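You operate a simulated robot arm through the tools that you are given. There is no shell and no other tool. Be economical: measure what you need, move in short steps, check, and stop when the job is done.

You are at the controls of a simulated robot arm. One attempt, no reset.

JOB
Tighten the drive belt to Good and latch the guard door again.
Fine: red lever to Stop first and left there, both latches tight. Where these are worked on the way, their far stop is far enough and under half their travel is too little: guard door.

Only the result counts: the job must be done as asked and must still hold three seconds after the hand-in. Knocking over, shifting, dropping, spilling or breaking anything else fails it.

ROBOT AND FRAMES
A 7-joint arm with a two-finger parallel gripper on a trunk, on a base that drives. Base frame: it is fixed to the floor where the robot stands at the start and does not move with it; the origin is under the middle of the robot, x ahead of it, y to its left, z up. Units: m, rad, N and s.
With the tool pointing down near the work surface it reaches from about 0.42 to 0.9 m from the robot's upright axis, wherever it stands. Its first joint turns from -2.007 to 2.007 rad. Places, roughly: blue lever [0.1, 0.7, 1.3]; green lever [0.8, 0.1, 0.7]; green wheel [0.4, 1.3, 1]; guard door [0.3, 1.3, 0.9]; lower door wheel [0.3, 0.6, 0.8]; lower latch [0.4, 1.1, 0.7]; orange cap [0.8, 0.2, 0.9]; red lever [0.6, 0.1, 1.1]; teal cap [0.1, 1.6, 1.1]; upper door wheel [0.3, 0.6, 1]; upper latch [0.4, 1.1, 1.1]; yellow cap [-0.1, 1.6, 0.9]; yellow lever [0.7, 0.2, 0.5]. Payload 3.91 kg.
The tool frame sits at the grasp point between the pads (the TCP): z along the fingers, y along the line on which they close. The tips reach 0.03 m beyond it. The gripper opens to 0.11 m. The fingers are 0.02 m wide and 0.01 m thick; the gripper's body (0.048 by 0.112 m) begins 0.055 m behind the TCP.
Orientation is told as [roll, pitch, yaw] about the base's x, y, z axes, in that order, counted from this pose: with the fingers straight down and closing along the base's y, the tool's x points along the base's -x, its y along +y and its z along -z.

CONTROLS
- The arm moves only by the tool move_arm. Its argument "motion" is text: rows parted by semicolons, each of 7 numbers parted by spaces: the finger opening in mm, from 0 to 110, then the shift along the tool's x, y, z in mm, then the turn, a rotation vector about the tool's x, y, z in rad. In form: fingers x y z wx wy wz; .... A call has 1 to 10 rows; each row shifts and turns the commanded pose from where the row before left it, along the tool's axes as they then stand. Each row takes 0.2 s and may step no farther than 0.05 m and 0.15 rad from the row before; otherwise, or with a gripper value out of range, the whole call is refused. A pose out of reach is approached as far as the arm can. The call stops where the force on the tool passes 40 N (or 10 N more than at its start, if that is more) or the arm is blocked; 0.2 s more then pass. Each finger travels about 0.153 m/s and halts on what it meets, pressing with about 20 N; the grip force reading is that of the motor and also rises with nothing between the fingers. The clock runs only during rows and for 0.2 s after the last one: add rows that do not move to give the fingers time. It gives the time, the measured TCP pose, the force on the tool (base axes), the opening and the grip force at its end, in the units of the frame above (readings bear some noise), with the torque about the TCP (base axes, N m) and any sound that the robot's microphone picked up.
- Cameras (640 x 400 px; columns grow to the right, rows downward): "scene" is now at [0.2343, 0.2419, 1.408]; the picture's right is [0.46, -0.89, 0.00], its down [-0.11, -0.06, -0.99] and it looks along [0.88, 0.46, -0.12] (base axes); focal length 214 px, centre (320, 200). "wrist" rides on the gripper at [0.072, 0.017, -0.103] in the tool frame; the picture's right is [-0.23, 0.97, 0.00], its down [-0.76, -0.18, -0.62] and it looks along [-0.61, -0.14, 0.78] (tool axes); focal length 222 px, centre (320, 200). There is no depth. A picture from a camera that has moved, and an enlarged one, comes with that camera's place and axes in the base frame and with its lens. The place of the scene camera against the robot may be out by one fixed shift of up to 0.018 m in any direction.
- capture(camera): a new picture of that camera. The clock stands still meanwhile.
- slide_trunk(by): slides the trunk up (or, below 0, down) by that many m; the arm and the scene camera ride with it, the base frame stays. It gives what a move gives, with no picture.
- roll_base(legs): drives the robot by 1 to 6 legs, each [ahead, left, turn to the left] in m, m and rad, along the robot's own axes; the way and the turn of a leg run together, so that a leg with both is an arc; at most 1.5 m and 3.142 rad a leg. The arm and the cameras ride along, it lands a little off, and it stops where it bumps. It gives what a move gives.
- head_to(pan, tilt): turns the head with the scene camera to pan (to the left, within 1.396 rad either way) and tilt (down, from -0.506 to 1.204), counted from straight ahead of the robot. It gives what a move gives.
- inspect(camera, box): a new picture of the part [left, top, right, bottom] of that camera's present view, enlarged. The clock stands still meanwhile.
- hand_in(): hands the job in; it is judged then, once.

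Go step by step. Nothing tells you exact positions but the pictures and the camera data: compare them with the known pose of the tool, close in by small moves and look again before you grip or let go. The budget is 120 turns and 78 pictures, counting those below and the enlarged ones. Unless the task says otherwise, let go and move clear before handing in, and close with one line.

The tools are called after "Emit:" as a command line: name --argument value ..., lists and objects as JSON in quotes. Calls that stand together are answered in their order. move_arm: Moves the arm, as the interface text tells. Its arguments: {"type":"object","properties":{"motion":{"type":"string"}},"required":["motion"]} The other tools are called the same way: slide_trunk (by) slides the trunk up or down; roll_base (legs) drives the base; head_to (pan, tilt) turns the head that bears the scene camera; capture (camera) takes a picture; inspect (camera, box) takes an enlarged picture of a part of a camera's view; hand_in () hands the job in.

At the start:

```text
time: 0.0
tool_pos: [0.2364, 0.3314, 1.411]
tool_rot: [-0.001, 0.0, -0.002]
contact_force: [-0.9, 0.3, -0.1]
ft_torque: [0.04, 0.03, 0.01]
opening: 0.1098
grasp_force: 0.1
trunk travel left (down, up): [-0.7, 0.29]
robot x, y, heading: [0.0009, 0.0014, 0.001]
head pan, tilt: [0.476, 0.12]
```

scene: 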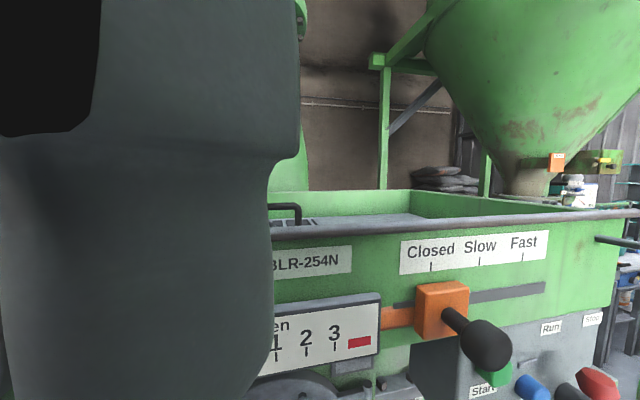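
wrist: 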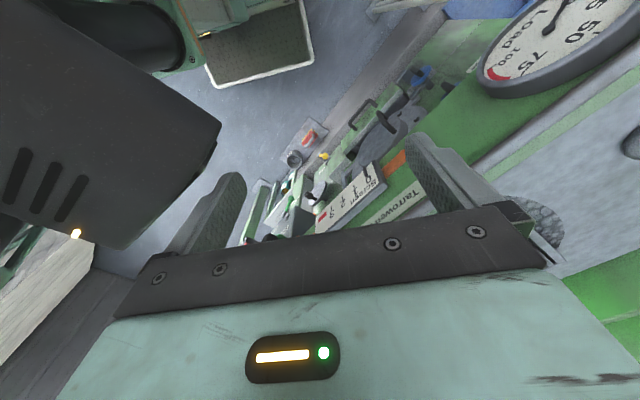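

The arm blocks much of the view; I can see an orange slider and part of the panel. I'll look around with the head first.

Emit:
head_to --pan 0.0 --tilt 0.5

Emit:
capture --camera "scene"

Emit:
head_to --pan 1.39 --tilt 0.4

Emit:
capture --camera "scene"

```text
time: 0.9
tool_pos: [0.2466, 0.3321, 1.4119]
tool_rot: [0.004, -0.02, -0.016]
contact_force: [80.0, -10.4, -18.3]
ft_torque: [1.92, -0.4, 4.85]
opening: 0.1098
grasp_force: 0.0
trunk travel left (down, up): [-0.7, 0.29]
robot x, y, heading: [0.0032, 0.0014, -0.0]
head pan, tilt: [0.0, 0.499]
```

```text
75 pictures are left
camera scene: at [0.2437, 0.209, 1.3777], right [0.11, -0.99, 0.0], down [-0.43, -0.05, -0.9], along [0.9, 0.1, -0.43], focal length 214 px, centre (320, 200)
```

scene: 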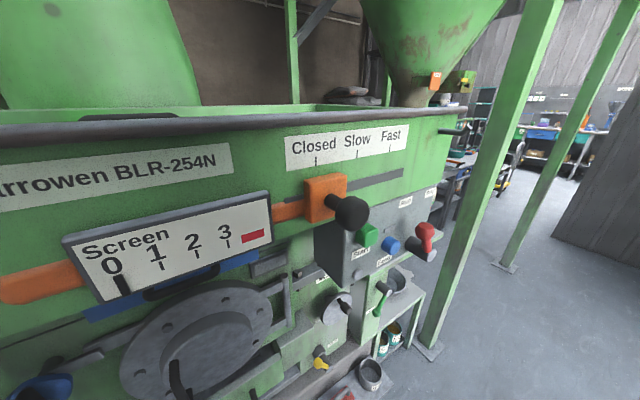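

```text
time: 2.5
tool_pos: [0.2344, 0.3344, 1.4123]
tool_rot: [0.012, 0.003, 0.001]
contact_force: [-33.6, 59.0, 30.1]
ft_torque: [-1.52, 0.39, -2.35]
opening: 0.0803
grasp_force: 0.0
trunk travel left (down, up): [-0.7, 0.29]
robot x, y, heading: [-0.0007, 0.0007, -0.001]
head pan, tilt: [1.389, 0.4]
```

```text
74 pictures are left
camera scene: at [0.18, 0.2874, 1.3786], right [0.95, -0.3, 0.0], down [-0.13, -0.4, -0.91], along [0.27, 0.86, -0.42], focal length 214 px, centre (320, 200)
```

scene: 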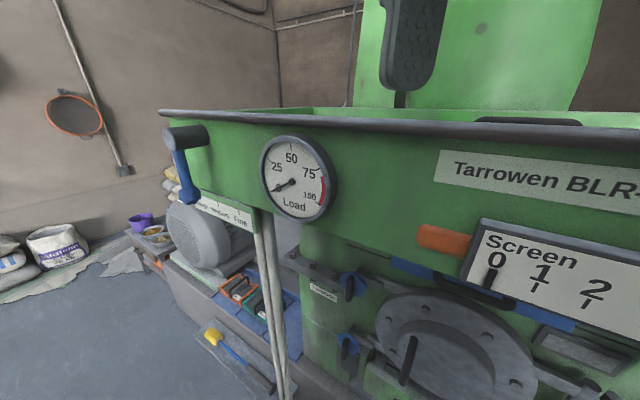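

The head bumps the fingers where they hang, so I first move the hand away from the head, up and to the left.

Emit:
move_arm --motion "80 0 30 -40 0 0 0; 80 0 30 -40 0 0 0; 80 0 20 -40 0 0 0"

Emit:
capture --camera "scene"

```text
time: 3.2
tool_pos: [0.2365, 0.3493, 1.4361]
tool_rot: [0.0, 0.0, -0.001]
contact_force: [0.1, 0.6, 0.0]
ft_torque: [0.0, 0.0, 0.01]
opening: 0.08
grasp_force: 0.0
out of reach, approached as far as the arm can: row 1, 2, 3
trunk travel left (down, up): [-0.7, 0.29]
robot x, y, heading: [-0.0014, -0.0001, -0.002]
head pan, tilt: [1.389, 0.4]
```

```text
73 pictures are left
camera scene: at [0.169, 0.2906, 1.3819], right [0.98, -0.18, 0.0], down [-0.07, -0.38, -0.92], along [0.17, 0.91, -0.39], focal length 214 px, centre (320, 200)
```

scene: 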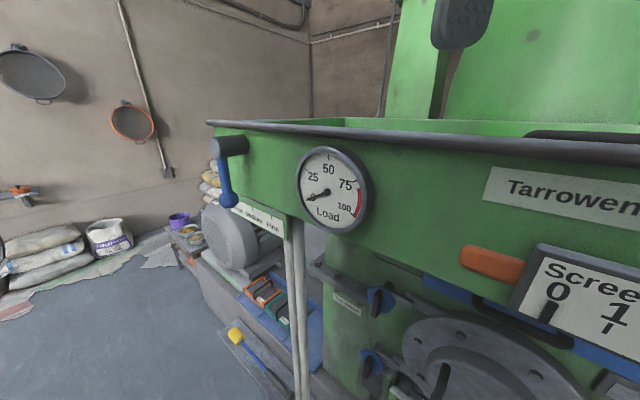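

The head is free now. I'll bring the hand out ahead and right, toward the red lever, clear of the head.

Emit:
move_arm --motion "80 -40 0 15 0 0 0; 80 -40 0 15 0 0 0; 80 -30 -20 10 0 0 0; 80 -10 -45 0 0 0 0; 80 0 -48 0 0 0 0; 80 0 -48 0 0 0 0; 80 0 -48 0 0 0 0; 80 0 -48 0 0 0 0; 80 0 -48 0 0 0 0; 80 0 -48 0 0 0 0"

Emit:
capture --camera "wrist"

```text
time: 5.5
tool_pos: [0.4091, 0.0374, 1.3989]
tool_rot: [-0.001, -0.001, -0.001]
contact_force: [-0.8, 0.8, 0.4]
ft_torque: [-0.05, -0.04, 0.03]
opening: 0.0799
grasp_force: 0.0
out of reach, approached as far as the arm can: row 9, 10
trunk travel left (down, up): [-0.7, 0.29]
robot x, y, heading: [0.0007, 0.0008, 0.006]
head pan, tilt: [1.389, 0.4]
```

```text
72 pictures are left
camera wrist: at [0.3366, 0.0557, 1.5032], right [0.23, 0.97, 0.0], down [0.76, -0.18, 0.62], along [0.61, -0.14, -0.78], focal length 222 px, centre (320, 200)
```

wrist: 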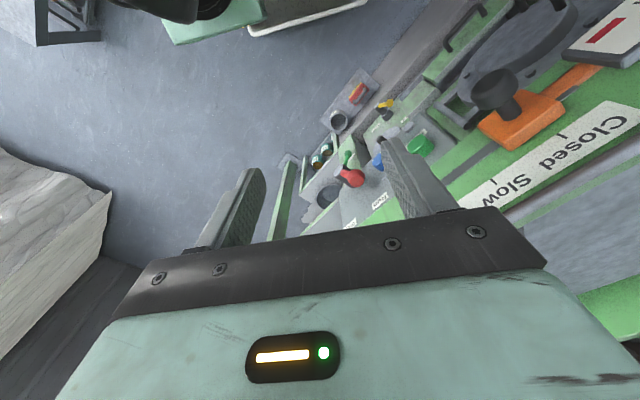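

The red knob triangulates near (0.595, 0.056, 1.13). I look with the scene camera at the panel to see the Run/Stop slot.

Emit:
head_to --pan -0.1 --tilt 0.55

Emit:
capture --camera "scene"

Emit:
inspect --camera "wrist" --box '[270, 70, 470, 230]'

```text
time: 7.0
tool_pos: [0.4086, 0.0381, 1.3993]
tool_rot: [0.001, 0.0, -0.001]
contact_force: [0.1, -0.7, 0.1]
ft_torque: [0.01, 0.01, -0.01]
opening: 0.0801
grasp_force: 0.1
trunk travel left (down, up): [-0.7, 0.29]
robot x, y, heading: [-0.0024, -0.0002, -0.0]
head pan, tilt: [-0.099, 0.55]
```

```text
71 pictures are left
camera scene: at [0.2416, 0.1906, 1.3682], right [-0.1, -1.0, 0.0], down [-0.52, 0.05, -0.85], along [0.85, -0.08, -0.52], focal length 214 px, centre (320, 200)
```

scene: 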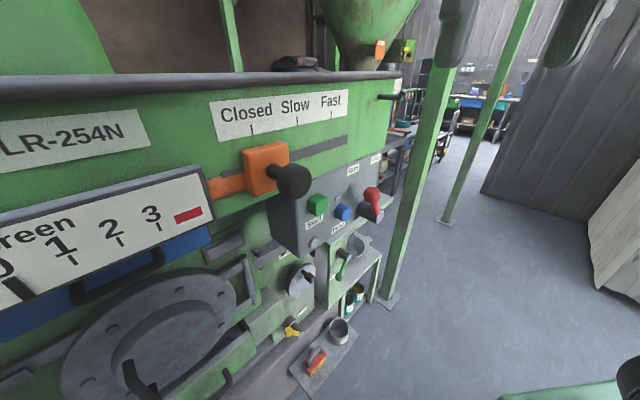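

```text
2.50 times, centred on (370, 150) of wrist
camera zoom: at [0.3364, 0.0563, 1.5032], right [0.23, 0.97, 0.0], down [0.76, -0.18, 0.62], along [0.61, -0.14, -0.78], focal length 555 px, centre (195, 325)
```

zoom: 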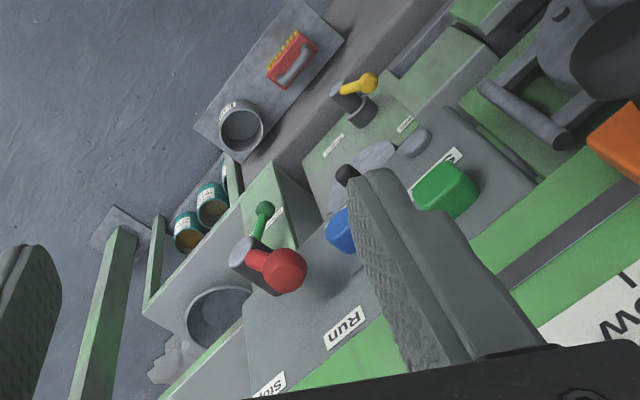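

Emit:
inspect --camera "scene" --box '[280, 140, 400, 260]'

```text
3.33 times, centred on (340, 200) of scene
camera zoom: at [0.2416, 0.1906, 1.3682], right [-0.1, -1.0, 0.0], down [-0.52, 0.05, -0.85], along [0.85, -0.08, -0.52], focal length 715 px, centre (253, 200)
```

zoom: 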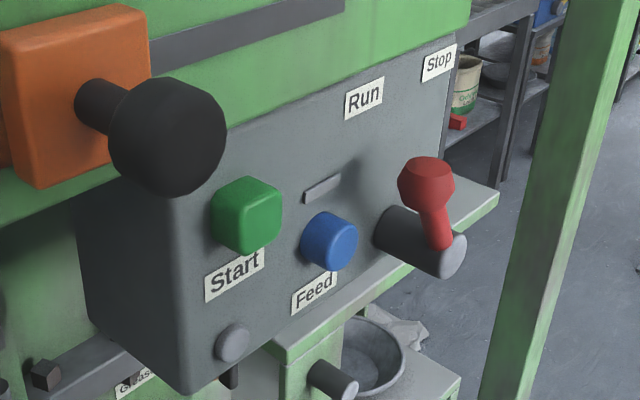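

The red lever is a rotary lever pointing at Run; it must swing right to Stop. I yaw the hand square to the panel and tilt it forward so the fingers can straddle the knob.

Emit:
move_arm --motion "80 -10 0 25 0 0 -0.145; 80 -10 0 25 0 0 -0.145; 80 -10 0 25 0 0 -0.145; 80 -10 0 25 0 0 -0.145; 80 0 0 0 0 -0.15 0; 80 0 0 0 0 -0.15 0; 80 0 0 0 0 -0.15 0; 80 0 0 0 0 -0.15 0; 80 0 0 0 0 -0.15 0"

Emit:
capture --camera "wrist"

Emit:
capture --camera "scene"

```text
time: 9.0
tool_pos: [0.5362, 0.0776, 1.193]
tool_rot: [0.0, -0.75, 0.578]
contact_force: [0.0, -0.4, -0.3]
ft_torque: [-0.02, -0.02, 0.01]
opening: 0.08
grasp_force: 0.1
out of reach, approached as far as the arm can: row 5, 6, 7, 8, 9
trunk travel left (down, up): [-0.7, 0.29]
robot x, y, heading: [-0.0034, -0.0028, 0.002]
head pan, tilt: [-0.099, 0.55]
```

```text
68 pictures are left
camera wrist: at [0.4241, 0.025, 1.2201], right [-0.39, 0.91, 0.15], down [0.21, -0.08, 0.98], along [0.9, 0.42, -0.16], focal length 222 px, centre (320, 200)
```

wrist: 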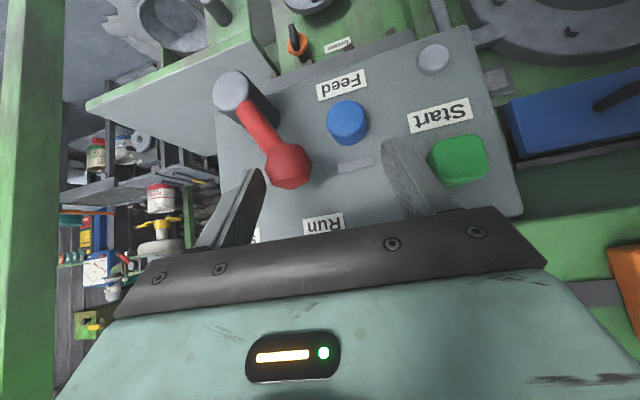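

```text
67 pictures are left
camera scene: at [0.2414, 0.1903, 1.3683], right [-0.1, -0.99, 0.0], down [-0.52, 0.05, -0.85], along [0.85, -0.08, -0.52], focal length 214 px, centre (320, 200)
```

scene: 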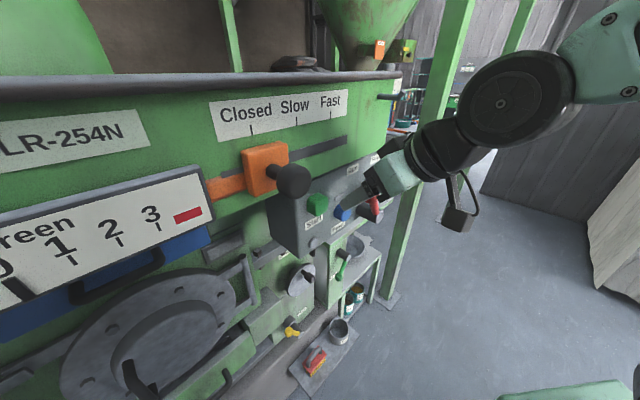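

The knob is about 36 mm ahead of and 23 mm right of the TCP. I open, centre slightly right of it, go in, and push rightward.

Emit:
move_arm --motion "105 0 -19 0 0 0 0; 105 0 -19 0 0 0 0; 105 0 0 14 0 0 0; 105 0 0 14 0 0 0; 105 0 0 0 0 0 0"

Emit:
capture --camera "wrist"

```text
time: 10.2
tool_pos: [0.5747, 0.0561, 1.1755]
tool_rot: [-0.001, -0.758, 0.578]
contact_force: [-3.4, 0.2, 29.6]
ft_torque: [1.88, 0.63, 0.18]
opening: 0.106
grasp_force: 0.7
trunk travel left (down, up): [-0.7, 0.29]
robot x, y, heading: [0.0018, -0.001, -0.0]
head pan, tilt: [-0.099, 0.55]
```

```text
66 pictures are left
camera wrist: at [0.4615, 0.0044, 1.201], right [-0.39, 0.91, 0.16], down [0.2, -0.08, 0.98], along [0.9, 0.42, -0.15], focal length 222 px, centre (320, 200)
```

wrist: 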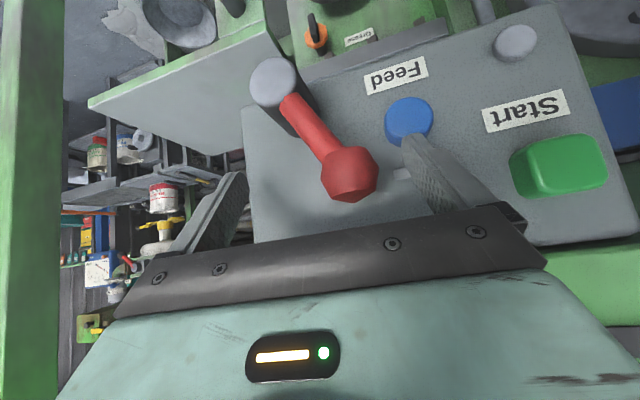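

The left fingertip touched something near the Feed knob; I back out a bit and shift right.

Emit:
move_arm --motion "105 0 0 -14 0 0 0; 105 -8 -10 0 0 0 0"

Emit:
capture --camera "wrist"

```text
time: 10.8
tool_pos: [0.5752, 0.0456, 1.186]
tool_rot: [0.001, -0.747, 0.581]
contact_force: [1.4, 0.2, -1.0]
ft_torque: [0.0, -0.02, 0.0]
opening: 0.105
grasp_force: 0.0
trunk travel left (down, up): [-0.7, 0.29]
robot x, y, heading: [0.0004, 0.0, -0.004]
head pan, tilt: [-0.099, 0.55]
```

```text
65 pictures are left
camera wrist: at [0.4637, -0.0076, 1.2144], right [-0.39, 0.91, 0.15], down [0.21, -0.07, 0.97], along [0.89, 0.42, -0.16], focal length 222 px, centre (320, 200)
```

wrist: 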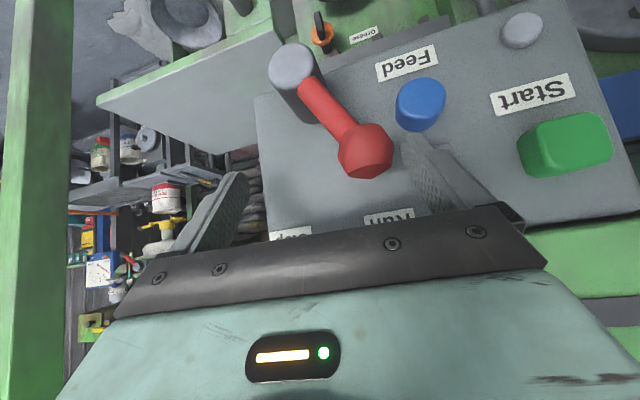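

The knob is now just beside the left finger. I push rightward in small steps.

Emit:
move_arm --motion "105 0 -12 0 0 0 0; 105 -3 -12 0 0 0 0; 105 0 -12 0 0 0 0; 105 0 -12 0 0 0 0; 105 2 -12 0 0 0 0"

Emit:
capture --camera "wrist"

```text
time: 12.0
tool_pos: [0.6083, -0.0036, 1.1905]
tool_rot: [0.001, -0.75, 0.579]
contact_force: [0.0, 2.1, -0.7]
ft_torque: [0.02, 0.01, -0.01]
opening: 0.1063
grasp_force: 1.4
trunk travel left (down, up): [-0.7, 0.29]
robot x, y, heading: [0.0016, -0.0001, -0.001]
head pan, tilt: [-0.099, 0.55]
```

```text
64 pictures are left
camera wrist: at [0.497, -0.0561, 1.216], right [-0.39, 0.91, 0.15], down [0.21, -0.08, 0.97], along [0.89, 0.42, -0.16], focal length 222 px, centre (320, 200)
```

wrist: 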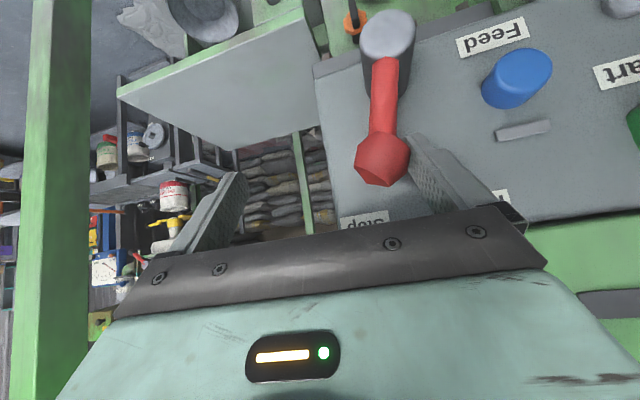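

It moves freely and is near upright now; I keep pushing right.

Emit:
move_arm --motion "105 0 -10 2 0 0 0; 105 2 -10 2 0 0 0; 105 2 -8 0 0 0 0; 105 2 -8 0 0 0 0"

Emit:
capture --camera "wrist"

Emit:
inspect --camera "scene" --box '[300, 130, 440, 250]'

```text
time: 12.9
tool_pos: [0.621, -0.0179, 1.1845]
tool_rot: [0.009, -0.746, 0.592]
contact_force: [-4.7, 8.9, 3.0]
ft_torque: [0.25, 0.18, -0.01]
opening: 0.1101
grasp_force: 5.0
trunk travel left (down, up): [-0.7, 0.29]
robot x, y, heading: [0.0026, -0.0013, -0.001]
head pan, tilt: [-0.099, 0.55]
stopped in row 4: the force on the tool passed its limit at 46 N (the readings are from after the stop); the commanded pose is now the measured one
```

```text
63 pictures are left
camera wrist: at [0.5098, -0.0731, 1.2114], right [-0.41, 0.9, 0.16], down [0.22, -0.08, 0.97], along [0.89, 0.43, -0.16], focal length 222 px, centre (320, 200)
```

wrist: 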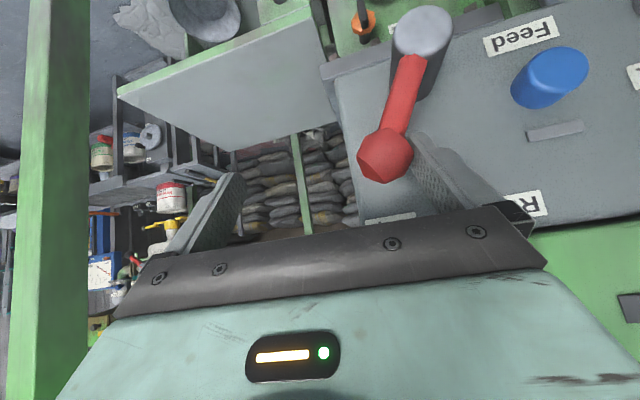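

```text
3.33 times, centred on (370, 190) of scene
camera zoom: at [0.2406, 0.1921, 1.3682], right [-0.1, -1.0, 0.0], down [-0.52, 0.05, -0.85], along [0.85, -0.08, -0.52], focal length 715 px, centre (153, 233)
```

zoom: 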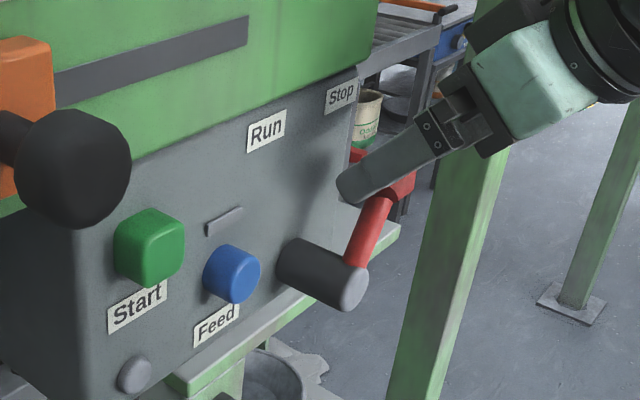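

The lever leans right against its end stop at Stop. I release it and back the hand straight out.

Emit:
move_arm --motion "105 0 10 0 0 0 0; 105 0 0 -20 0 0 0; 105 0 0 -40 0 0 0; 105 0 0 -40 0 0 0; 105 0 0 -20 0 0 0"

Emit:
inspect --camera "scene" --box '[300, 130, 440, 250]'

```text
time: 14.1
tool_pos: [0.5768, -0.0445, 1.2381]
tool_rot: [0.009, -0.747, 0.589]
contact_force: [0.5, -0.1, 0.9]
ft_torque: [0.01, -0.02, 0.01]
opening: 0.105
grasp_force: 0.0
out of reach, approached as far as the arm can: row 4, 5
trunk travel left (down, up): [-0.7, 0.29]
robot x, y, heading: [0.004, -0.0025, 0.004]
head pan, tilt: [-0.099, 0.55]
```

```text
3.33 times, centred on (370, 190) of scene
camera zoom: at [0.2412, 0.1914, 1.3682], right [-0.1, -1.0, 0.0], down [-0.52, 0.05, -0.85], along [0.85, -0.08, -0.52], focal length 715 px, centre (153, 233)
```

zoom: 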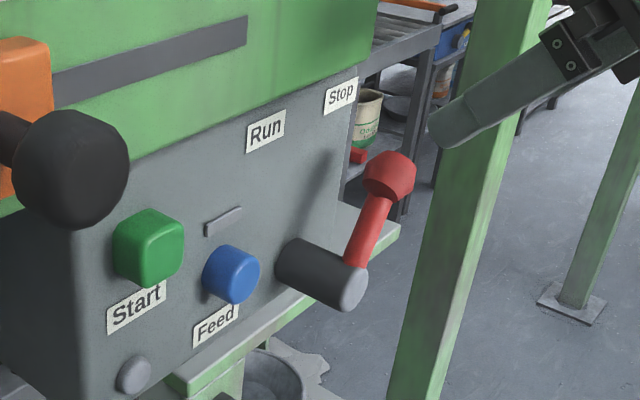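

Red lever is at Stop. Now I back away from the machine toward the left to see the guard area.

Emit:
roll_base --legs '[[-0.35, 0.15, 0], [0, 0, 0.5]]'

Emit:
head_to --pan 0.5 --tilt 0.3

Emit:
capture --camera "scene"

```text
time: 17.9
tool_pos: [0.1815, 0.3872, 1.2394]
tool_rot: [0.009, -0.747, 1.089]
contact_force: [0.6, -0.3, 0.2]
ft_torque: [0.01, 0.01, -0.03]
opening: 0.1048
grasp_force: 0.0
trunk travel left (down, up): [-0.7, 0.29]
robot x, y, heading: [-0.3478, 0.1522, 0.5]
head pan, tilt: [-0.099, 0.55]
```

```text
time: 18.9
tool_pos: [0.1813, 0.3876, 1.2389]
tool_rot: [0.009, -0.747, 1.089]
contact_force: [0.0, -0.3, -0.6]
ft_torque: [-0.01, 0.03, 0.05]
opening: 0.105
grasp_force: 0.0
trunk travel left (down, up): [-0.7, 0.29]
robot x, y, heading: [-0.3484, 0.1506, 0.498]
head pan, tilt: [0.499, 0.3]
```

```text
60 pictures are left
camera scene: at [-0.2598, 0.4713, 1.3912], right [0.84, -0.54, 0.0], down [-0.16, -0.25, -0.96], along [0.52, 0.8, -0.3], focal length 214 px, centre (320, 200)
```

scene: 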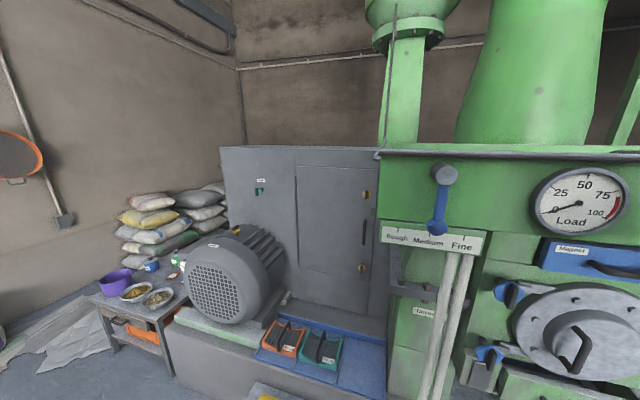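

I see the grey guard with the door, brass latches on its right edge and hinge on the left, motor and trays in front. Zoom in.

Emit:
inspect --camera "scene" --box '[210, 140, 410, 300]'

Emit:
inspect --camera "scene" --box '[220, 280, 420, 400]'

```text
2.50 times, centred on (310, 220) of scene
camera zoom: at [-0.2598, 0.4713, 1.3912], right [0.84, -0.54, 0.0], down [-0.16, -0.25, -0.96], along [0.52, 0.8, -0.3], focal length 536 px, centre (345, 150)
```

zoom: 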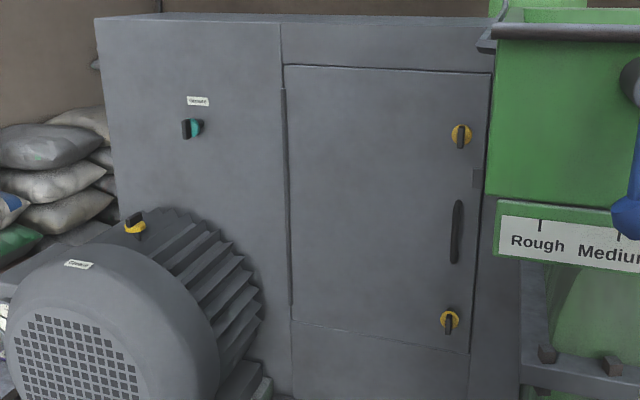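

```text
3.20 times, centred on (320, 340) of scene
camera zoom: at [-0.2598, 0.4713, 1.3912], right [0.84, -0.54, 0.0], down [-0.16, -0.25, -0.96], along [0.52, 0.8, -0.3], focal length 686 px, centre (320, -248)
```

zoom: 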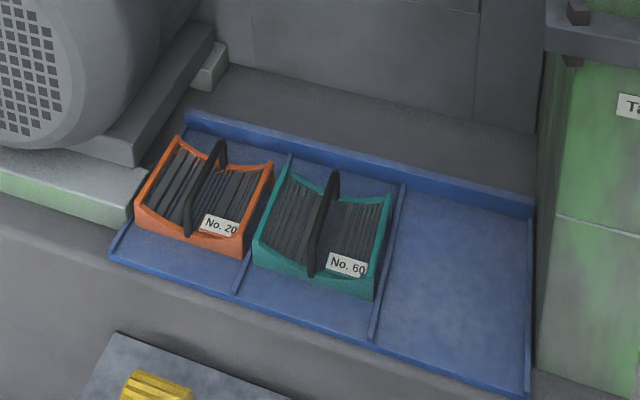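

Door, latches and handle are located at roughly plane d≈1.09 along the machine's inward normal. I slide left parallel to the machine first, keeping clear of the blue lever, then look down at the floor.

Emit:
roll_base --legs '[[-0.065, 0.48, 0], [0, 0, 0.14]]'

Emit:
head_to --pan 0.1 --tilt 0.6

Emit:
capture --camera "scene"

```text
time: 22.4
tool_pos: [-0.1494, 0.8549, 1.2395]
tool_rot: [0.008, -0.748, 1.231]
contact_force: [0.3, -0.7, 0.4]
ft_torque: [0.01, 0.01, 0.01]
opening: 0.1052
grasp_force: 0.1
trunk travel left (down, up): [-0.7, 0.29]
robot x, y, heading: [-0.6386, 0.5417, 0.647]
head pan, tilt: [0.499, 0.3]
```

```text
time: 23.3
tool_pos: [-0.1486, 0.8543, 1.239]
tool_rot: [0.009, -0.747, 1.233]
contact_force: [0.0, -0.1, 0.9]
ft_torque: [0.02, -0.01, -0.01]
opening: 0.1048
grasp_force: 0.1
trunk travel left (down, up): [-0.7, 0.29]
robot x, y, heading: [-0.6379, 0.542, 0.649]
head pan, tilt: [0.099, 0.6]
```

```text
57 pictures are left
camera scene: at [-0.572, 0.8477, 1.3638], right [0.68, -0.73, 0.0], down [-0.41, -0.38, -0.83], along [0.61, 0.56, -0.56], focal length 214 px, centre (320, 200)
```

scene: 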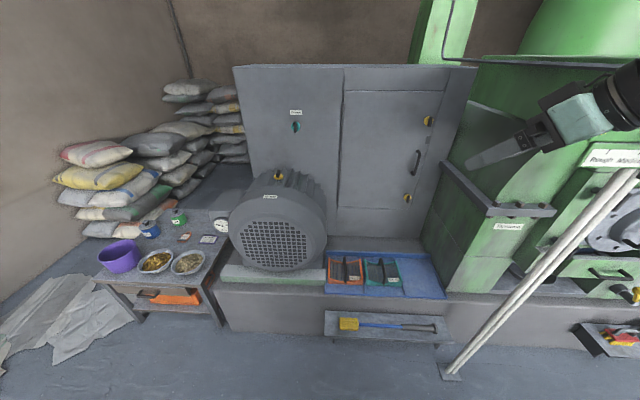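

Now a good frontal view. I zoom on the floor/base region and on the door.

Emit:
inspect --camera "scene" --box '[220, 260, 480, 400]'

Emit:
inspect --camera "scene" --box '[320, 60, 480, 260]'

```text
2.46 times, centred on (350, 330) of scene
camera zoom: at [-0.572, 0.8477, 1.3638], right [0.68, -0.73, 0.0], down [-0.41, -0.38, -0.83], along [0.61, 0.56, -0.56], focal length 528 px, centre (246, -120)
```

zoom: 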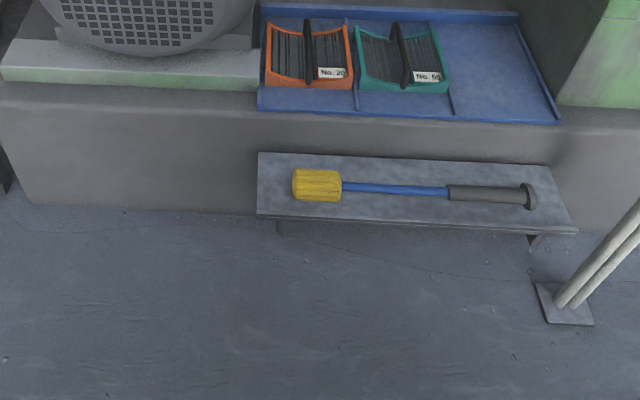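

```text
2.00 times, centred on (400, 160) of scene
camera zoom: at [-0.572, 0.8477, 1.3638], right [0.68, -0.73, 0.0], down [-0.41, -0.38, -0.83], along [0.61, 0.56, -0.56], focal length 429 px, centre (160, 280)
```

zoom: 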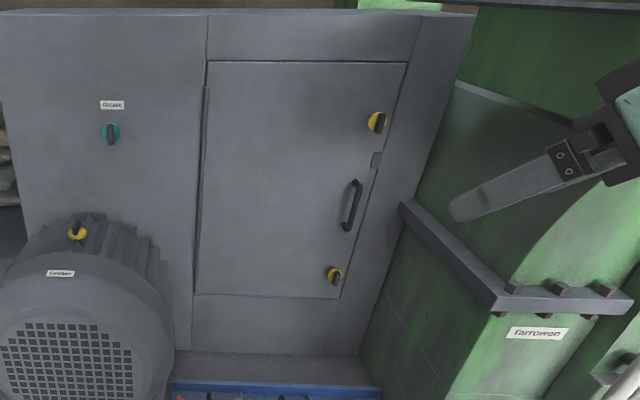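

I have the machine's axis (inward heading ≈0.68) and latches at about (0.437, 1.152), z≈1.13 and 0.73. I level the hand to point straight at the door before driving in.

Emit:
move_arm --motion "105 0 0 0 0.0935 0 0.1; 105 0 0 0 0.0935 0 0.1; 105 0 0 0 0.0935 0 0.1; 105 0 0 0 0.0935 0 0.1; 105 0 0 10 0 -0.15 0; 105 20 0 0 0 -0.15 0; 105 30 0 0 0 -0.15 0; 105 30 0 0 0 -0.15 0; 105 30 0 0 0 -0.15 0; 105 30 0 0 0 -0.07 0"

Emit:
capture --camera "scene"

```text
time: 25.5
tool_pos: [-0.1226, 0.9057, 1.194]
tool_rot: [-0.153, -1.196, 0.756]
contact_force: [0.2, 0.2, 0.5]
ft_torque: [-0.02, 0.03, 0.02]
opening: 0.1051
grasp_force: 0.0
out of reach, approached as far as the arm can: row 1, 6, 7, 8, 9, 10
trunk travel left (down, up): [-0.7, 0.29]
robot x, y, heading: [-0.6382, 0.544, 0.647]
head pan, tilt: [0.099, 0.6]
```

```text
54 pictures are left
camera scene: at [-0.5723, 0.8472, 1.3641], right [0.68, -0.74, 0.0], down [-0.42, -0.38, -0.83], along [0.61, 0.56, -0.56], focal length 214 px, centre (320, 200)
```

scene: 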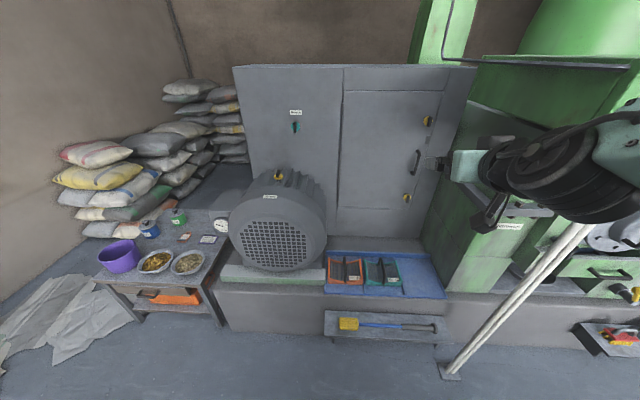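

The hand can't level this close to the body; I extend it forward to get a straighter arm, then check.

Emit:
move_arm --motion "105 0 0 35 0 0 0; 105 0 0 35 0 0 0; 105 0 0 35 0 0 0; 105 0 0 35 0 0 0; 105 0 0 0 0 0 0"

```text
time: 26.7
tool_pos: [-0.0132, 0.9779, 1.1412]
tool_rot: [-0.155, -1.194, 0.756]
contact_force: [-0.7, -0.7, -0.1]
ft_torque: [0.03, 0.0, 0.0]
opening: 0.1051
grasp_force: 0.1
trunk travel left (down, up): [-0.7, 0.29]
robot x, y, heading: [-0.6369, 0.5434, 0.646]
head pan, tilt: [0.099, 0.6]
```

Emit:
move_arm --motion "105 0 0 0 -0.026 -0.125 0.015; 105 0 0 0 -0.026 -0.125 0.015; 105 0 0 0 -0.026 -0.125 0.015; 105 0 0 0 0 0 0"

Emit:
capture --camera "scene"

```text
time: 27.7
tool_pos: [-0.0192, 0.9844, 1.1377]
tool_rot: [-0.124, -1.534, 0.793]
contact_force: [0.3, 0.3, -0.3]
ft_torque: [0.01, 0.0, 0.0]
opening: 0.105
grasp_force: 0.0
out of reach, approached as far as the arm can: row 3
trunk travel left (down, up): [-0.7, 0.29]
robot x, y, heading: [-0.6366, 0.544, 0.642]
head pan, tilt: [0.099, 0.6]
```

```text
53 pictures are left
camera scene: at [-0.5718, 0.8475, 1.3638], right [0.68, -0.74, 0.0], down [-0.42, -0.38, -0.83], along [0.61, 0.56, -0.56], focal length 214 px, centre (320, 200)
```

scene: 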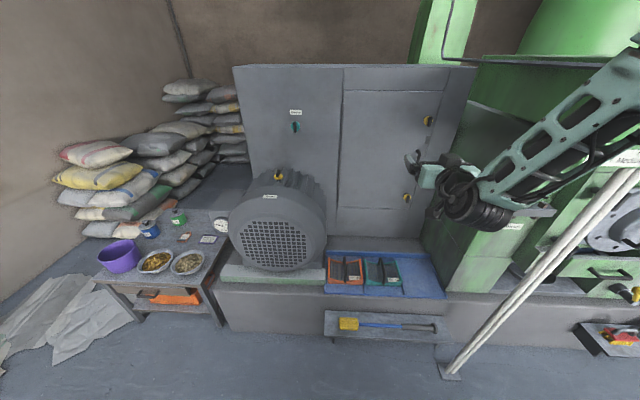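

Arm is level now. I shift left a bit and drive forward 0.30 m.

Emit:
roll_base --legs '[[0, 0.08, 0.035], [0.3, 0, 0]]'

Emit:
capture --camera "wrist"

Emit:
capture --camera "scene"

```text
time: 30.4
tool_pos: [0.1529, 1.266, 1.1379]
tool_rot: [-0.143, -1.533, 0.849]
contact_force: [-0.3, -0.2, -0.2]
ft_torque: [0.0, -0.02, -0.01]
opening: 0.1051
grasp_force: 0.1
trunk travel left (down, up): [-0.7, 0.29]
robot x, y, heading: [-0.4457, 0.803, 0.681]
head pan, tilt: [0.099, 0.6]
```

```text
52 pictures are left
camera wrist: at [0.0622, 1.2096, 1.0697], right [-0.63, 0.75, 0.22], down [-0.34, -0.52, 0.79], along [0.7, 0.42, 0.58], focal length 222 px, centre (320, 200)
```

wrist: 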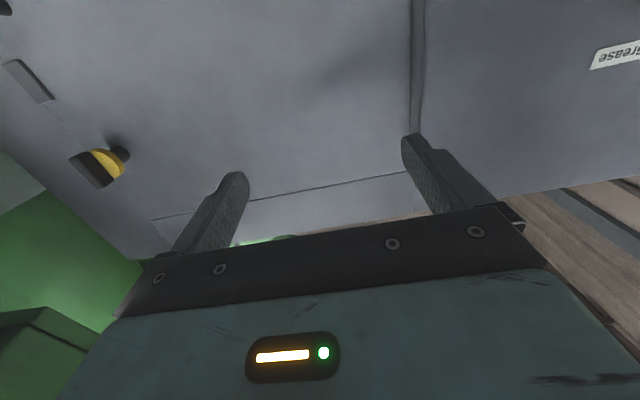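

```text
51 pictures are left
camera scene: at [-0.3939, 1.1072, 1.3637], right [0.71, -0.71, 0.0], down [-0.4, -0.4, -0.83], along [0.58, 0.58, -0.56], focal length 214 px, centre (320, 200)
```

scene: 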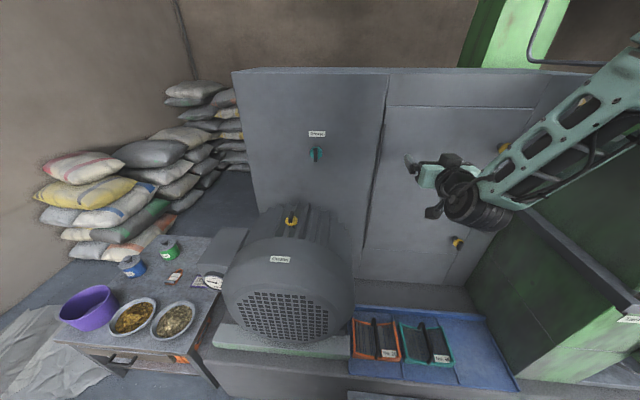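

The upper latch shows at the left of the wrist view, consistent with (u −0.62, z 1.135). I move the hand right in front of it.

Emit:
move_arm --motion "105 0 -45 0 0 0 0; 105 0 -45 0 0 0 0; 105 0 -45 0 0 0 0; 105 0 -45 0 0 0 0; 105 0 -45 0 0 0 0; 105 0 -35 0 0 0 0; 105 0 0 0 0 0 0"

Emit:
capture --camera "wrist"

Emit:
capture --camera "scene"

```text
time: 32.0
tool_pos: [0.1525, 1.2644, 1.1379]
tool_rot: [-0.141, -1.534, 0.851]
contact_force: [0.4, -0.4, -0.5]
ft_torque: [-0.04, 0.02, 0.01]
opening: 0.1052
grasp_force: 0.1
out of reach, approached as far as the arm can: row 1, 2, 3, 4, 5, 6
trunk travel left (down, up): [-0.7, 0.29]
robot x, y, heading: [-0.4457, 0.8009, 0.683]
head pan, tilt: [0.099, 0.6]
```

```text
50 pictures are left
camera wrist: at [0.0622, 1.2096, 1.0697], right [-0.63, 0.75, 0.22], down [-0.34, -0.52, 0.79], along [0.7, 0.42, 0.58], focal length 222 px, centre (320, 200)
```

wrist: 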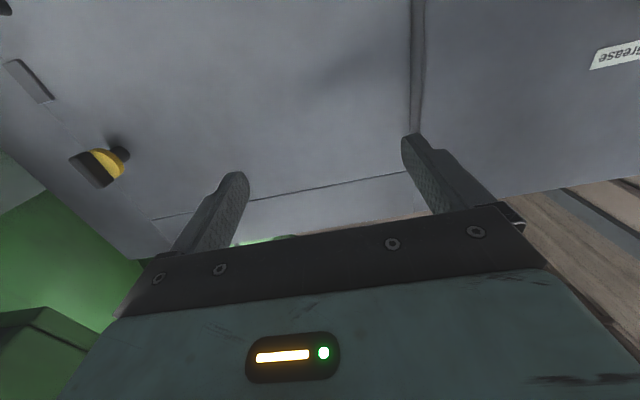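

```text
49 pictures are left
camera scene: at [-0.3939, 1.1072, 1.3637], right [0.71, -0.71, 0.0], down [-0.4, -0.4, -0.83], along [0.58, 0.58, -0.56], focal length 214 px, centre (320, 200)
```

scene: 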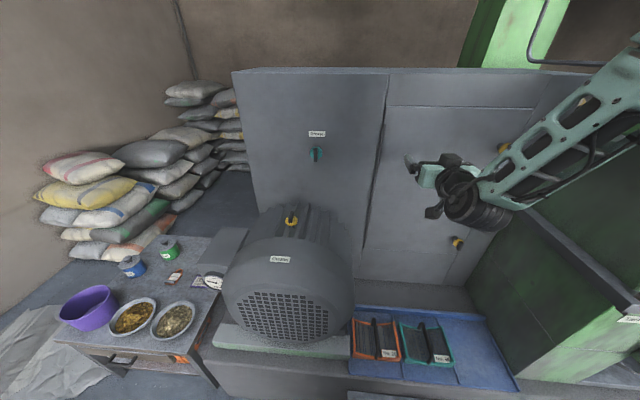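

The arm is against some joint limit here. Lowering the trunk should give the wrist a better posture; then I raise the hand with the arm.

Emit:
slide_trunk --by -0.2

Emit:
move_arm --motion "105 0 -30 0 0 0 0; 105 0 -30 0 0 0 0; 105 0 0 0 0 0 0"

```text
time: 34.2
tool_pos: [0.1535, 1.2654, 0.9382]
tool_rot: [-0.143, -1.536, 0.849]
contact_force: [0.4, -1.1, 0.5]
ft_torque: [-0.04, -0.02, 0.03]
opening: 0.1052
grasp_force: 0.1
trunk travel left (down, up): [-0.5, 0.49]
robot x, y, heading: [-0.4485, 0.8013, 0.681]
head pan, tilt: [0.099, 0.6]
```

```text
time: 35.0
tool_pos: [0.1538, 1.2656, 0.9392]
tool_rot: [-0.142, -1.532, 0.85]
contact_force: [-1.2, 0.2, -0.7]
ft_torque: [-0.01, -0.02, 0.01]
opening: 0.1051
grasp_force: 0.0
out of reach, approached as far as the arm can: row 1, 2
trunk travel left (down, up): [-0.5, 0.49]
robot x, y, heading: [-0.4479, 0.8021, 0.679]
head pan, tilt: [0.099, 0.6]
```

Emit:
move_arm --motion "105 -40 0 0 0 0 0; 105 -40 0 0 0 0 0; 105 -40 0 0 0 0 0; 105 -40 0 0 0 0 0; 105 0 0 0 0 0 0"

Emit:
move_arm --motion "105 0 -30 0 0 0 0; 105 0 -30 0 0 0 0; 105 0 0 0 0 0 0"

```text
time: 36.2
tool_pos: [0.1579, 1.2707, 1.0979]
tool_rot: [-0.141, -1.531, 0.848]
contact_force: [-0.9, -0.3, 0.0]
ft_torque: [-0.03, -0.02, 0.0]
opening: 0.1051
grasp_force: 0.0
trunk travel left (down, up): [-0.5, 0.49]
robot x, y, heading: [-0.4494, 0.8018, 0.679]
head pan, tilt: [0.099, 0.6]
```

```text
time: 37.0
tool_pos: [0.1934, 1.2274, 1.0991]
tool_rot: [-0.203, -1.536, 0.915]
contact_force: [-0.2, 0.4, -0.2]
ft_torque: [-0.03, 0.02, -0.05]
opening: 0.1049
grasp_force: 0.1
trunk travel left (down, up): [-0.5, 0.49]
robot x, y, heading: [-0.4516, 0.8005, 0.686]
head pan, tilt: [0.099, 0.6]
```

That works. Continue to the right, in front of the upper latch.

Emit:
move_arm --motion "105 0 -40 0 0 0 0; 105 0 -40 0 0 0 0; 105 0 -40 0 0 0 0; 105 0 -40 0 0 0 0; 105 0 -40 0 0 0 0; 105 0 0 0 0 0 0"

Emit:
capture --camera "wrist"

```text
time: 38.2
tool_pos: [0.3867, 1.041, 1.0188]
tool_rot: [1.214, -1.462, -0.486]
contact_force: [18.6, -6.2, 7.6]
ft_torque: [-0.41, 0.5, 1.28]
opening: 0.1048
grasp_force: 0.1
trunk travel left (down, up): [-0.5, 0.49]
robot x, y, heading: [-0.4356, 0.8296, 0.723]
head pan, tilt: [0.099, 0.6]
stopped in row 6: the arm was blocked; the commanded pose is now the measured one
```

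```text
48 pictures are left
camera wrist: at [0.2916, 0.9884, 0.9535], right [-0.62, 0.71, 0.32], down [-0.28, -0.59, 0.76], along [0.73, 0.38, 0.56], focal length 222 px, centre (320, 200)
```

wrist: 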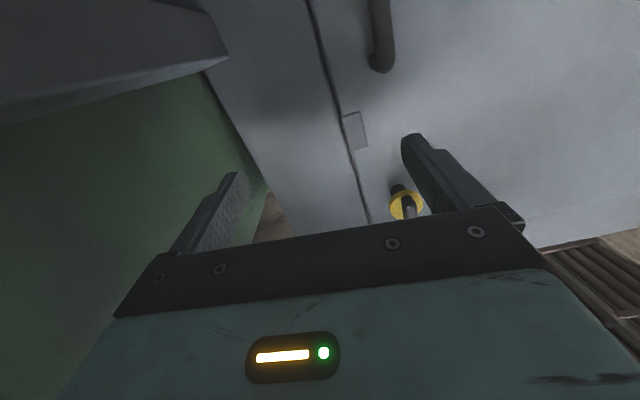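

The hand drifted too far right and something touched the hopper side. I back off to the left and up.

Emit:
move_arm --motion "105 0 25 -10 0 0 0; 105 -10 25 0 0 0 0; 105 -20 10 0 0 0 0; 105 0 0 0 0 0 0"

Emit:
capture --camera "scene"

```text
time: 39.2
tool_pos: [0.3329, 1.0772, 1.0984]
tool_rot: [1.185, -1.516, -0.494]
contact_force: [0.2, 0.0, -0.4]
ft_torque: [-0.01, 0.04, 0.03]
opening: 0.1049
grasp_force: 0.0
trunk travel left (down, up): [-0.5, 0.49]
robot x, y, heading: [-0.4289, 0.8244, 0.721]
head pan, tilt: [0.099, 0.6]
```

```text
47 pictures are left
camera scene: at [-0.3958, 1.128, 1.1648], right [0.73, -0.68, 0.01], down [-0.38, -0.41, -0.83], along [0.57, 0.6, -0.56], focal length 214 px, centre (320, 200)
```

scene: 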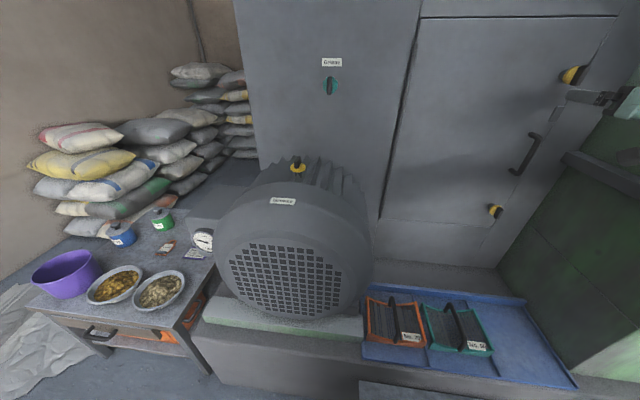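

I check that the blue lever and hopper side are untouched, and where the elbow is.

Emit:
head_to --pan -0.75 --tilt 0.1

Emit:
capture --camera "scene"

```text
time: 40.4
tool_pos: [0.3314, 1.079, 1.0981]
tool_rot: [1.191, -1.518, -0.496]
contact_force: [0.1, 0.8, 0.3]
ft_torque: [-0.01, -0.01, 0.02]
opening: 0.1054
grasp_force: 0.2
trunk travel left (down, up): [-0.5, 0.49]
robot x, y, heading: [-0.4297, 0.8224, 0.717]
head pan, tilt: [-0.75, 0.099]
```

```text
46 pictures are left
camera scene: at [-0.3647, 1.06, 1.211], right [-0.03, -1.0, 0.0], down [-0.09, 0.0, -1.0], along [1.0, -0.03, -0.09], focal length 214 px, centre (320, 200)
```

scene: 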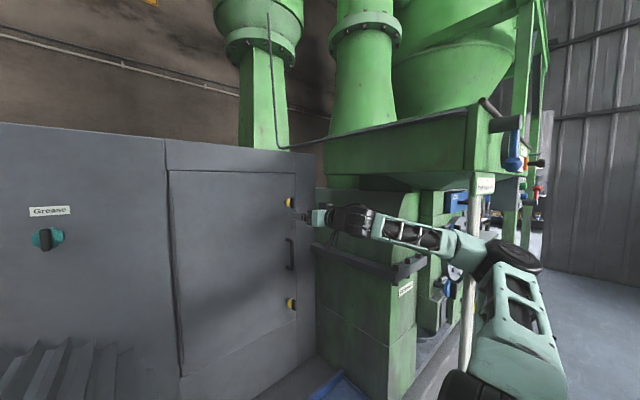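

The elbow hangs near the pipes but nothing seems displaced. Now a wrist view of the upper latch.

Emit:
inspect --camera "wrist" --box '[160, 0, 520, 225]'

Emit:
inspect --camera "scene" --box '[250, 180, 350, 320]'

```text
1.78 times, centred on (340, 112) of wrist
camera zoom: at [0.2386, 1.0269, 1.0296], right [-0.61, 0.74, 0.27], down [-0.33, -0.56, 0.76], along [0.72, 0.38, 0.58], focal length 395 px, centre (284, 356)
```

zoom: 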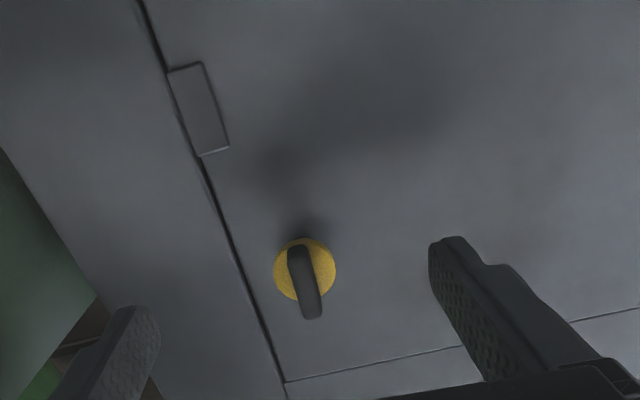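

```text
2.86 times, centred on (300, 250) of scene
camera zoom: at [-0.3647, 1.06, 1.211], right [-0.03, -1.0, 0.0], down [-0.09, 0.0, -1.0], along [1.0, -0.03, -0.09], focal length 613 px, centre (377, 57)
```

zoom: 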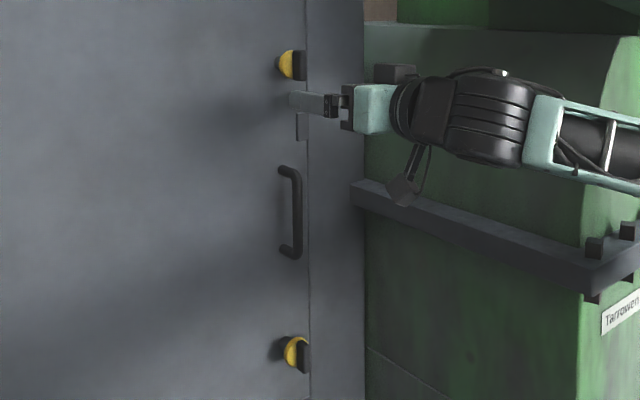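

The wing is vertical, so fingers closing sideways suit it. I raise 43 mm, narrow the fingers and approach.

Emit:
move_arm --motion "80 -22 0 0 0 0 0; 70 -22 2 0 0 0 0; 70 0 0 20 0 0 0; 70 0 0 20 0 0 0; 70 0 0 20 0 0 0; 70 0 0 0 0 0 0"

Emit:
capture --camera "wrist"

```text
time: 42.0
tool_pos: [0.3649, 1.0601, 1.1391]
tool_rot: [1.172, -1.512, -0.522]
contact_force: [-0.5, -0.5, 0.0]
ft_torque: [-0.03, 0.0, -0.01]
opening: 0.0702
grasp_force: 0.0
trunk travel left (down, up): [-0.5, 0.49]
robot x, y, heading: [-0.4546, 0.7989, 0.679]
head pan, tilt: [-0.75, 0.099]
stopped in row 6: the arm was blocked; the commanded pose is now the measured one
```

```text
43 pictures are left
camera wrist: at [0.2684, 1.0144, 1.0707], right [-0.58, 0.77, 0.28], down [-0.35, -0.54, 0.76], along [0.74, 0.34, 0.58], focal length 222 px, centre (320, 200)
```

wrist: 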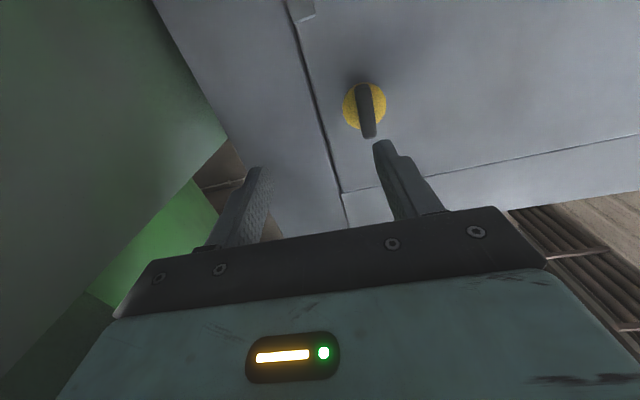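

The elbow is crowding the pipes and the base got nudged. I retract slightly and shift the base left 0.18 m so the arm is straighter and clear.

Emit:
move_arm --motion "70 0 20 -20 0 0 0; 70 0 20 -10 0 0 0; 70 0 0 0 0 0 0"

Emit:
roll_base --legs '[[0, 0.18, 0]]'

Emit:
move_arm --motion "70 0 -25 0 0 0 0; 70 0 -25 0 0 0 0; 70 0 -25 0 0 0 0; 70 0 -25 0 0 0 0; 70 0 -25 0 0 0 0; 70 0 0 0 0 0 0"

Emit:
capture --camera "scene"

```text
time: 42.8
tool_pos: [0.3231, 1.0645, 1.1337]
tool_rot: [1.19, -1.503, -0.552]
contact_force: [0.4, -0.7, 1.5]
ft_torque: [-0.01, 0.0, 0.01]
opening: 0.0699
grasp_force: 0.0
trunk travel left (down, up): [-0.5, 0.49]
robot x, y, heading: [-0.454, 0.8019, 0.678]
head pan, tilt: [-0.75, 0.099]
```

```text
time: 44.3
tool_pos: [0.2114, 1.216, 1.1334]
tool_rot: [1.144, -1.507, -0.49]
contact_force: [-0.6, -1.1, 0.0]
ft_torque: [0.01, 0.02, 0.01]
opening: 0.07
grasp_force: 0.0
trunk travel left (down, up): [-0.5, 0.49]
robot x, y, heading: [-0.5703, 0.9406, 0.68]
head pan, tilt: [-0.75, 0.099]
```

```text
time: 45.7
tool_pos: [0.2863, 1.1172, 1.1261]
tool_rot: [1.147, -1.508, -0.493]
contact_force: [0.0, 0.0, -0.6]
ft_torque: [-0.02, 0.02, 0.0]
opening: 0.0699
grasp_force: 0.1
trunk travel left (down, up): [-0.5, 0.49]
robot x, y, heading: [-0.5703, 0.9409, 0.681]
head pan, tilt: [-0.75, 0.099]
```

```text
42 pictures are left
camera scene: at [-0.4855, 1.1775, 1.2099], right [-0.07, -1.0, 0.0], down [-0.1, 0.01, -0.99], along [0.99, -0.07, -0.1], focal length 214 px, centre (320, 200)
```

scene: 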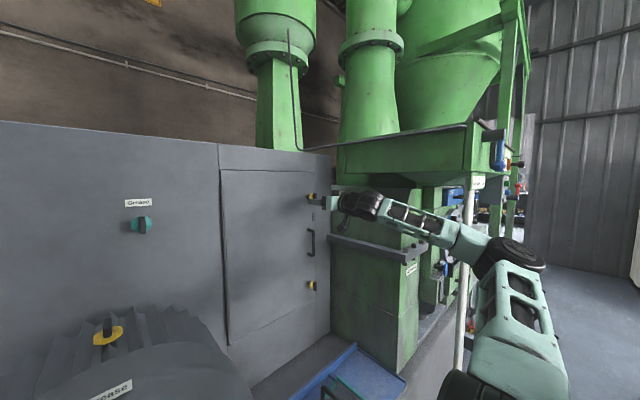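

Elbow is now clear of the pipes. I align on the latch and approach.

Emit:
move_arm --motion "70 -15 -28 0 0 0 0; 70 0 -28 0 0 0 0; 70 0 0 25 0 0 0; 70 0 0 20 0 0 0; 70 0 0 0 0 0 0; 70 0 0 0 0 0 0"

Emit:
capture --camera "wrist"

```text
time: 47.1
tool_pos: [0.3571, 1.0995, 1.1375]
tool_rot: [1.143, -1.506, -0.49]
contact_force: [-0.1, 0.4, 0.6]
ft_torque: [0.02, -0.02, 0.02]
opening: 0.0701
grasp_force: 0.0
trunk travel left (down, up): [-0.5, 0.49]
robot x, y, heading: [-0.5664, 0.9414, 0.682]
head pan, tilt: [-0.75, 0.099]
```

```text
41 pictures are left
camera wrist: at [0.2603, 1.054, 1.0688], right [-0.58, 0.77, 0.28], down [-0.34, -0.54, 0.77], along [0.74, 0.34, 0.58], focal length 222 px, centre (320, 200)
```

wrist: 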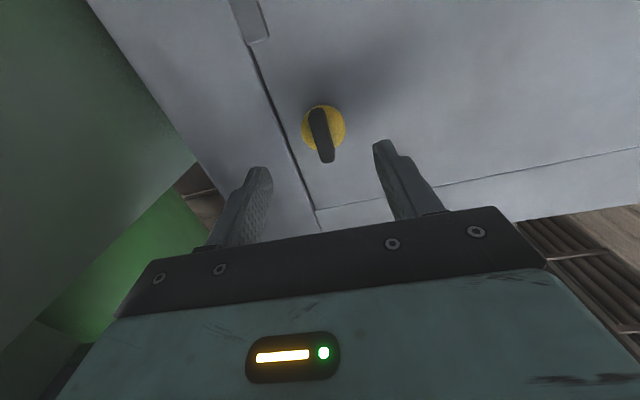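

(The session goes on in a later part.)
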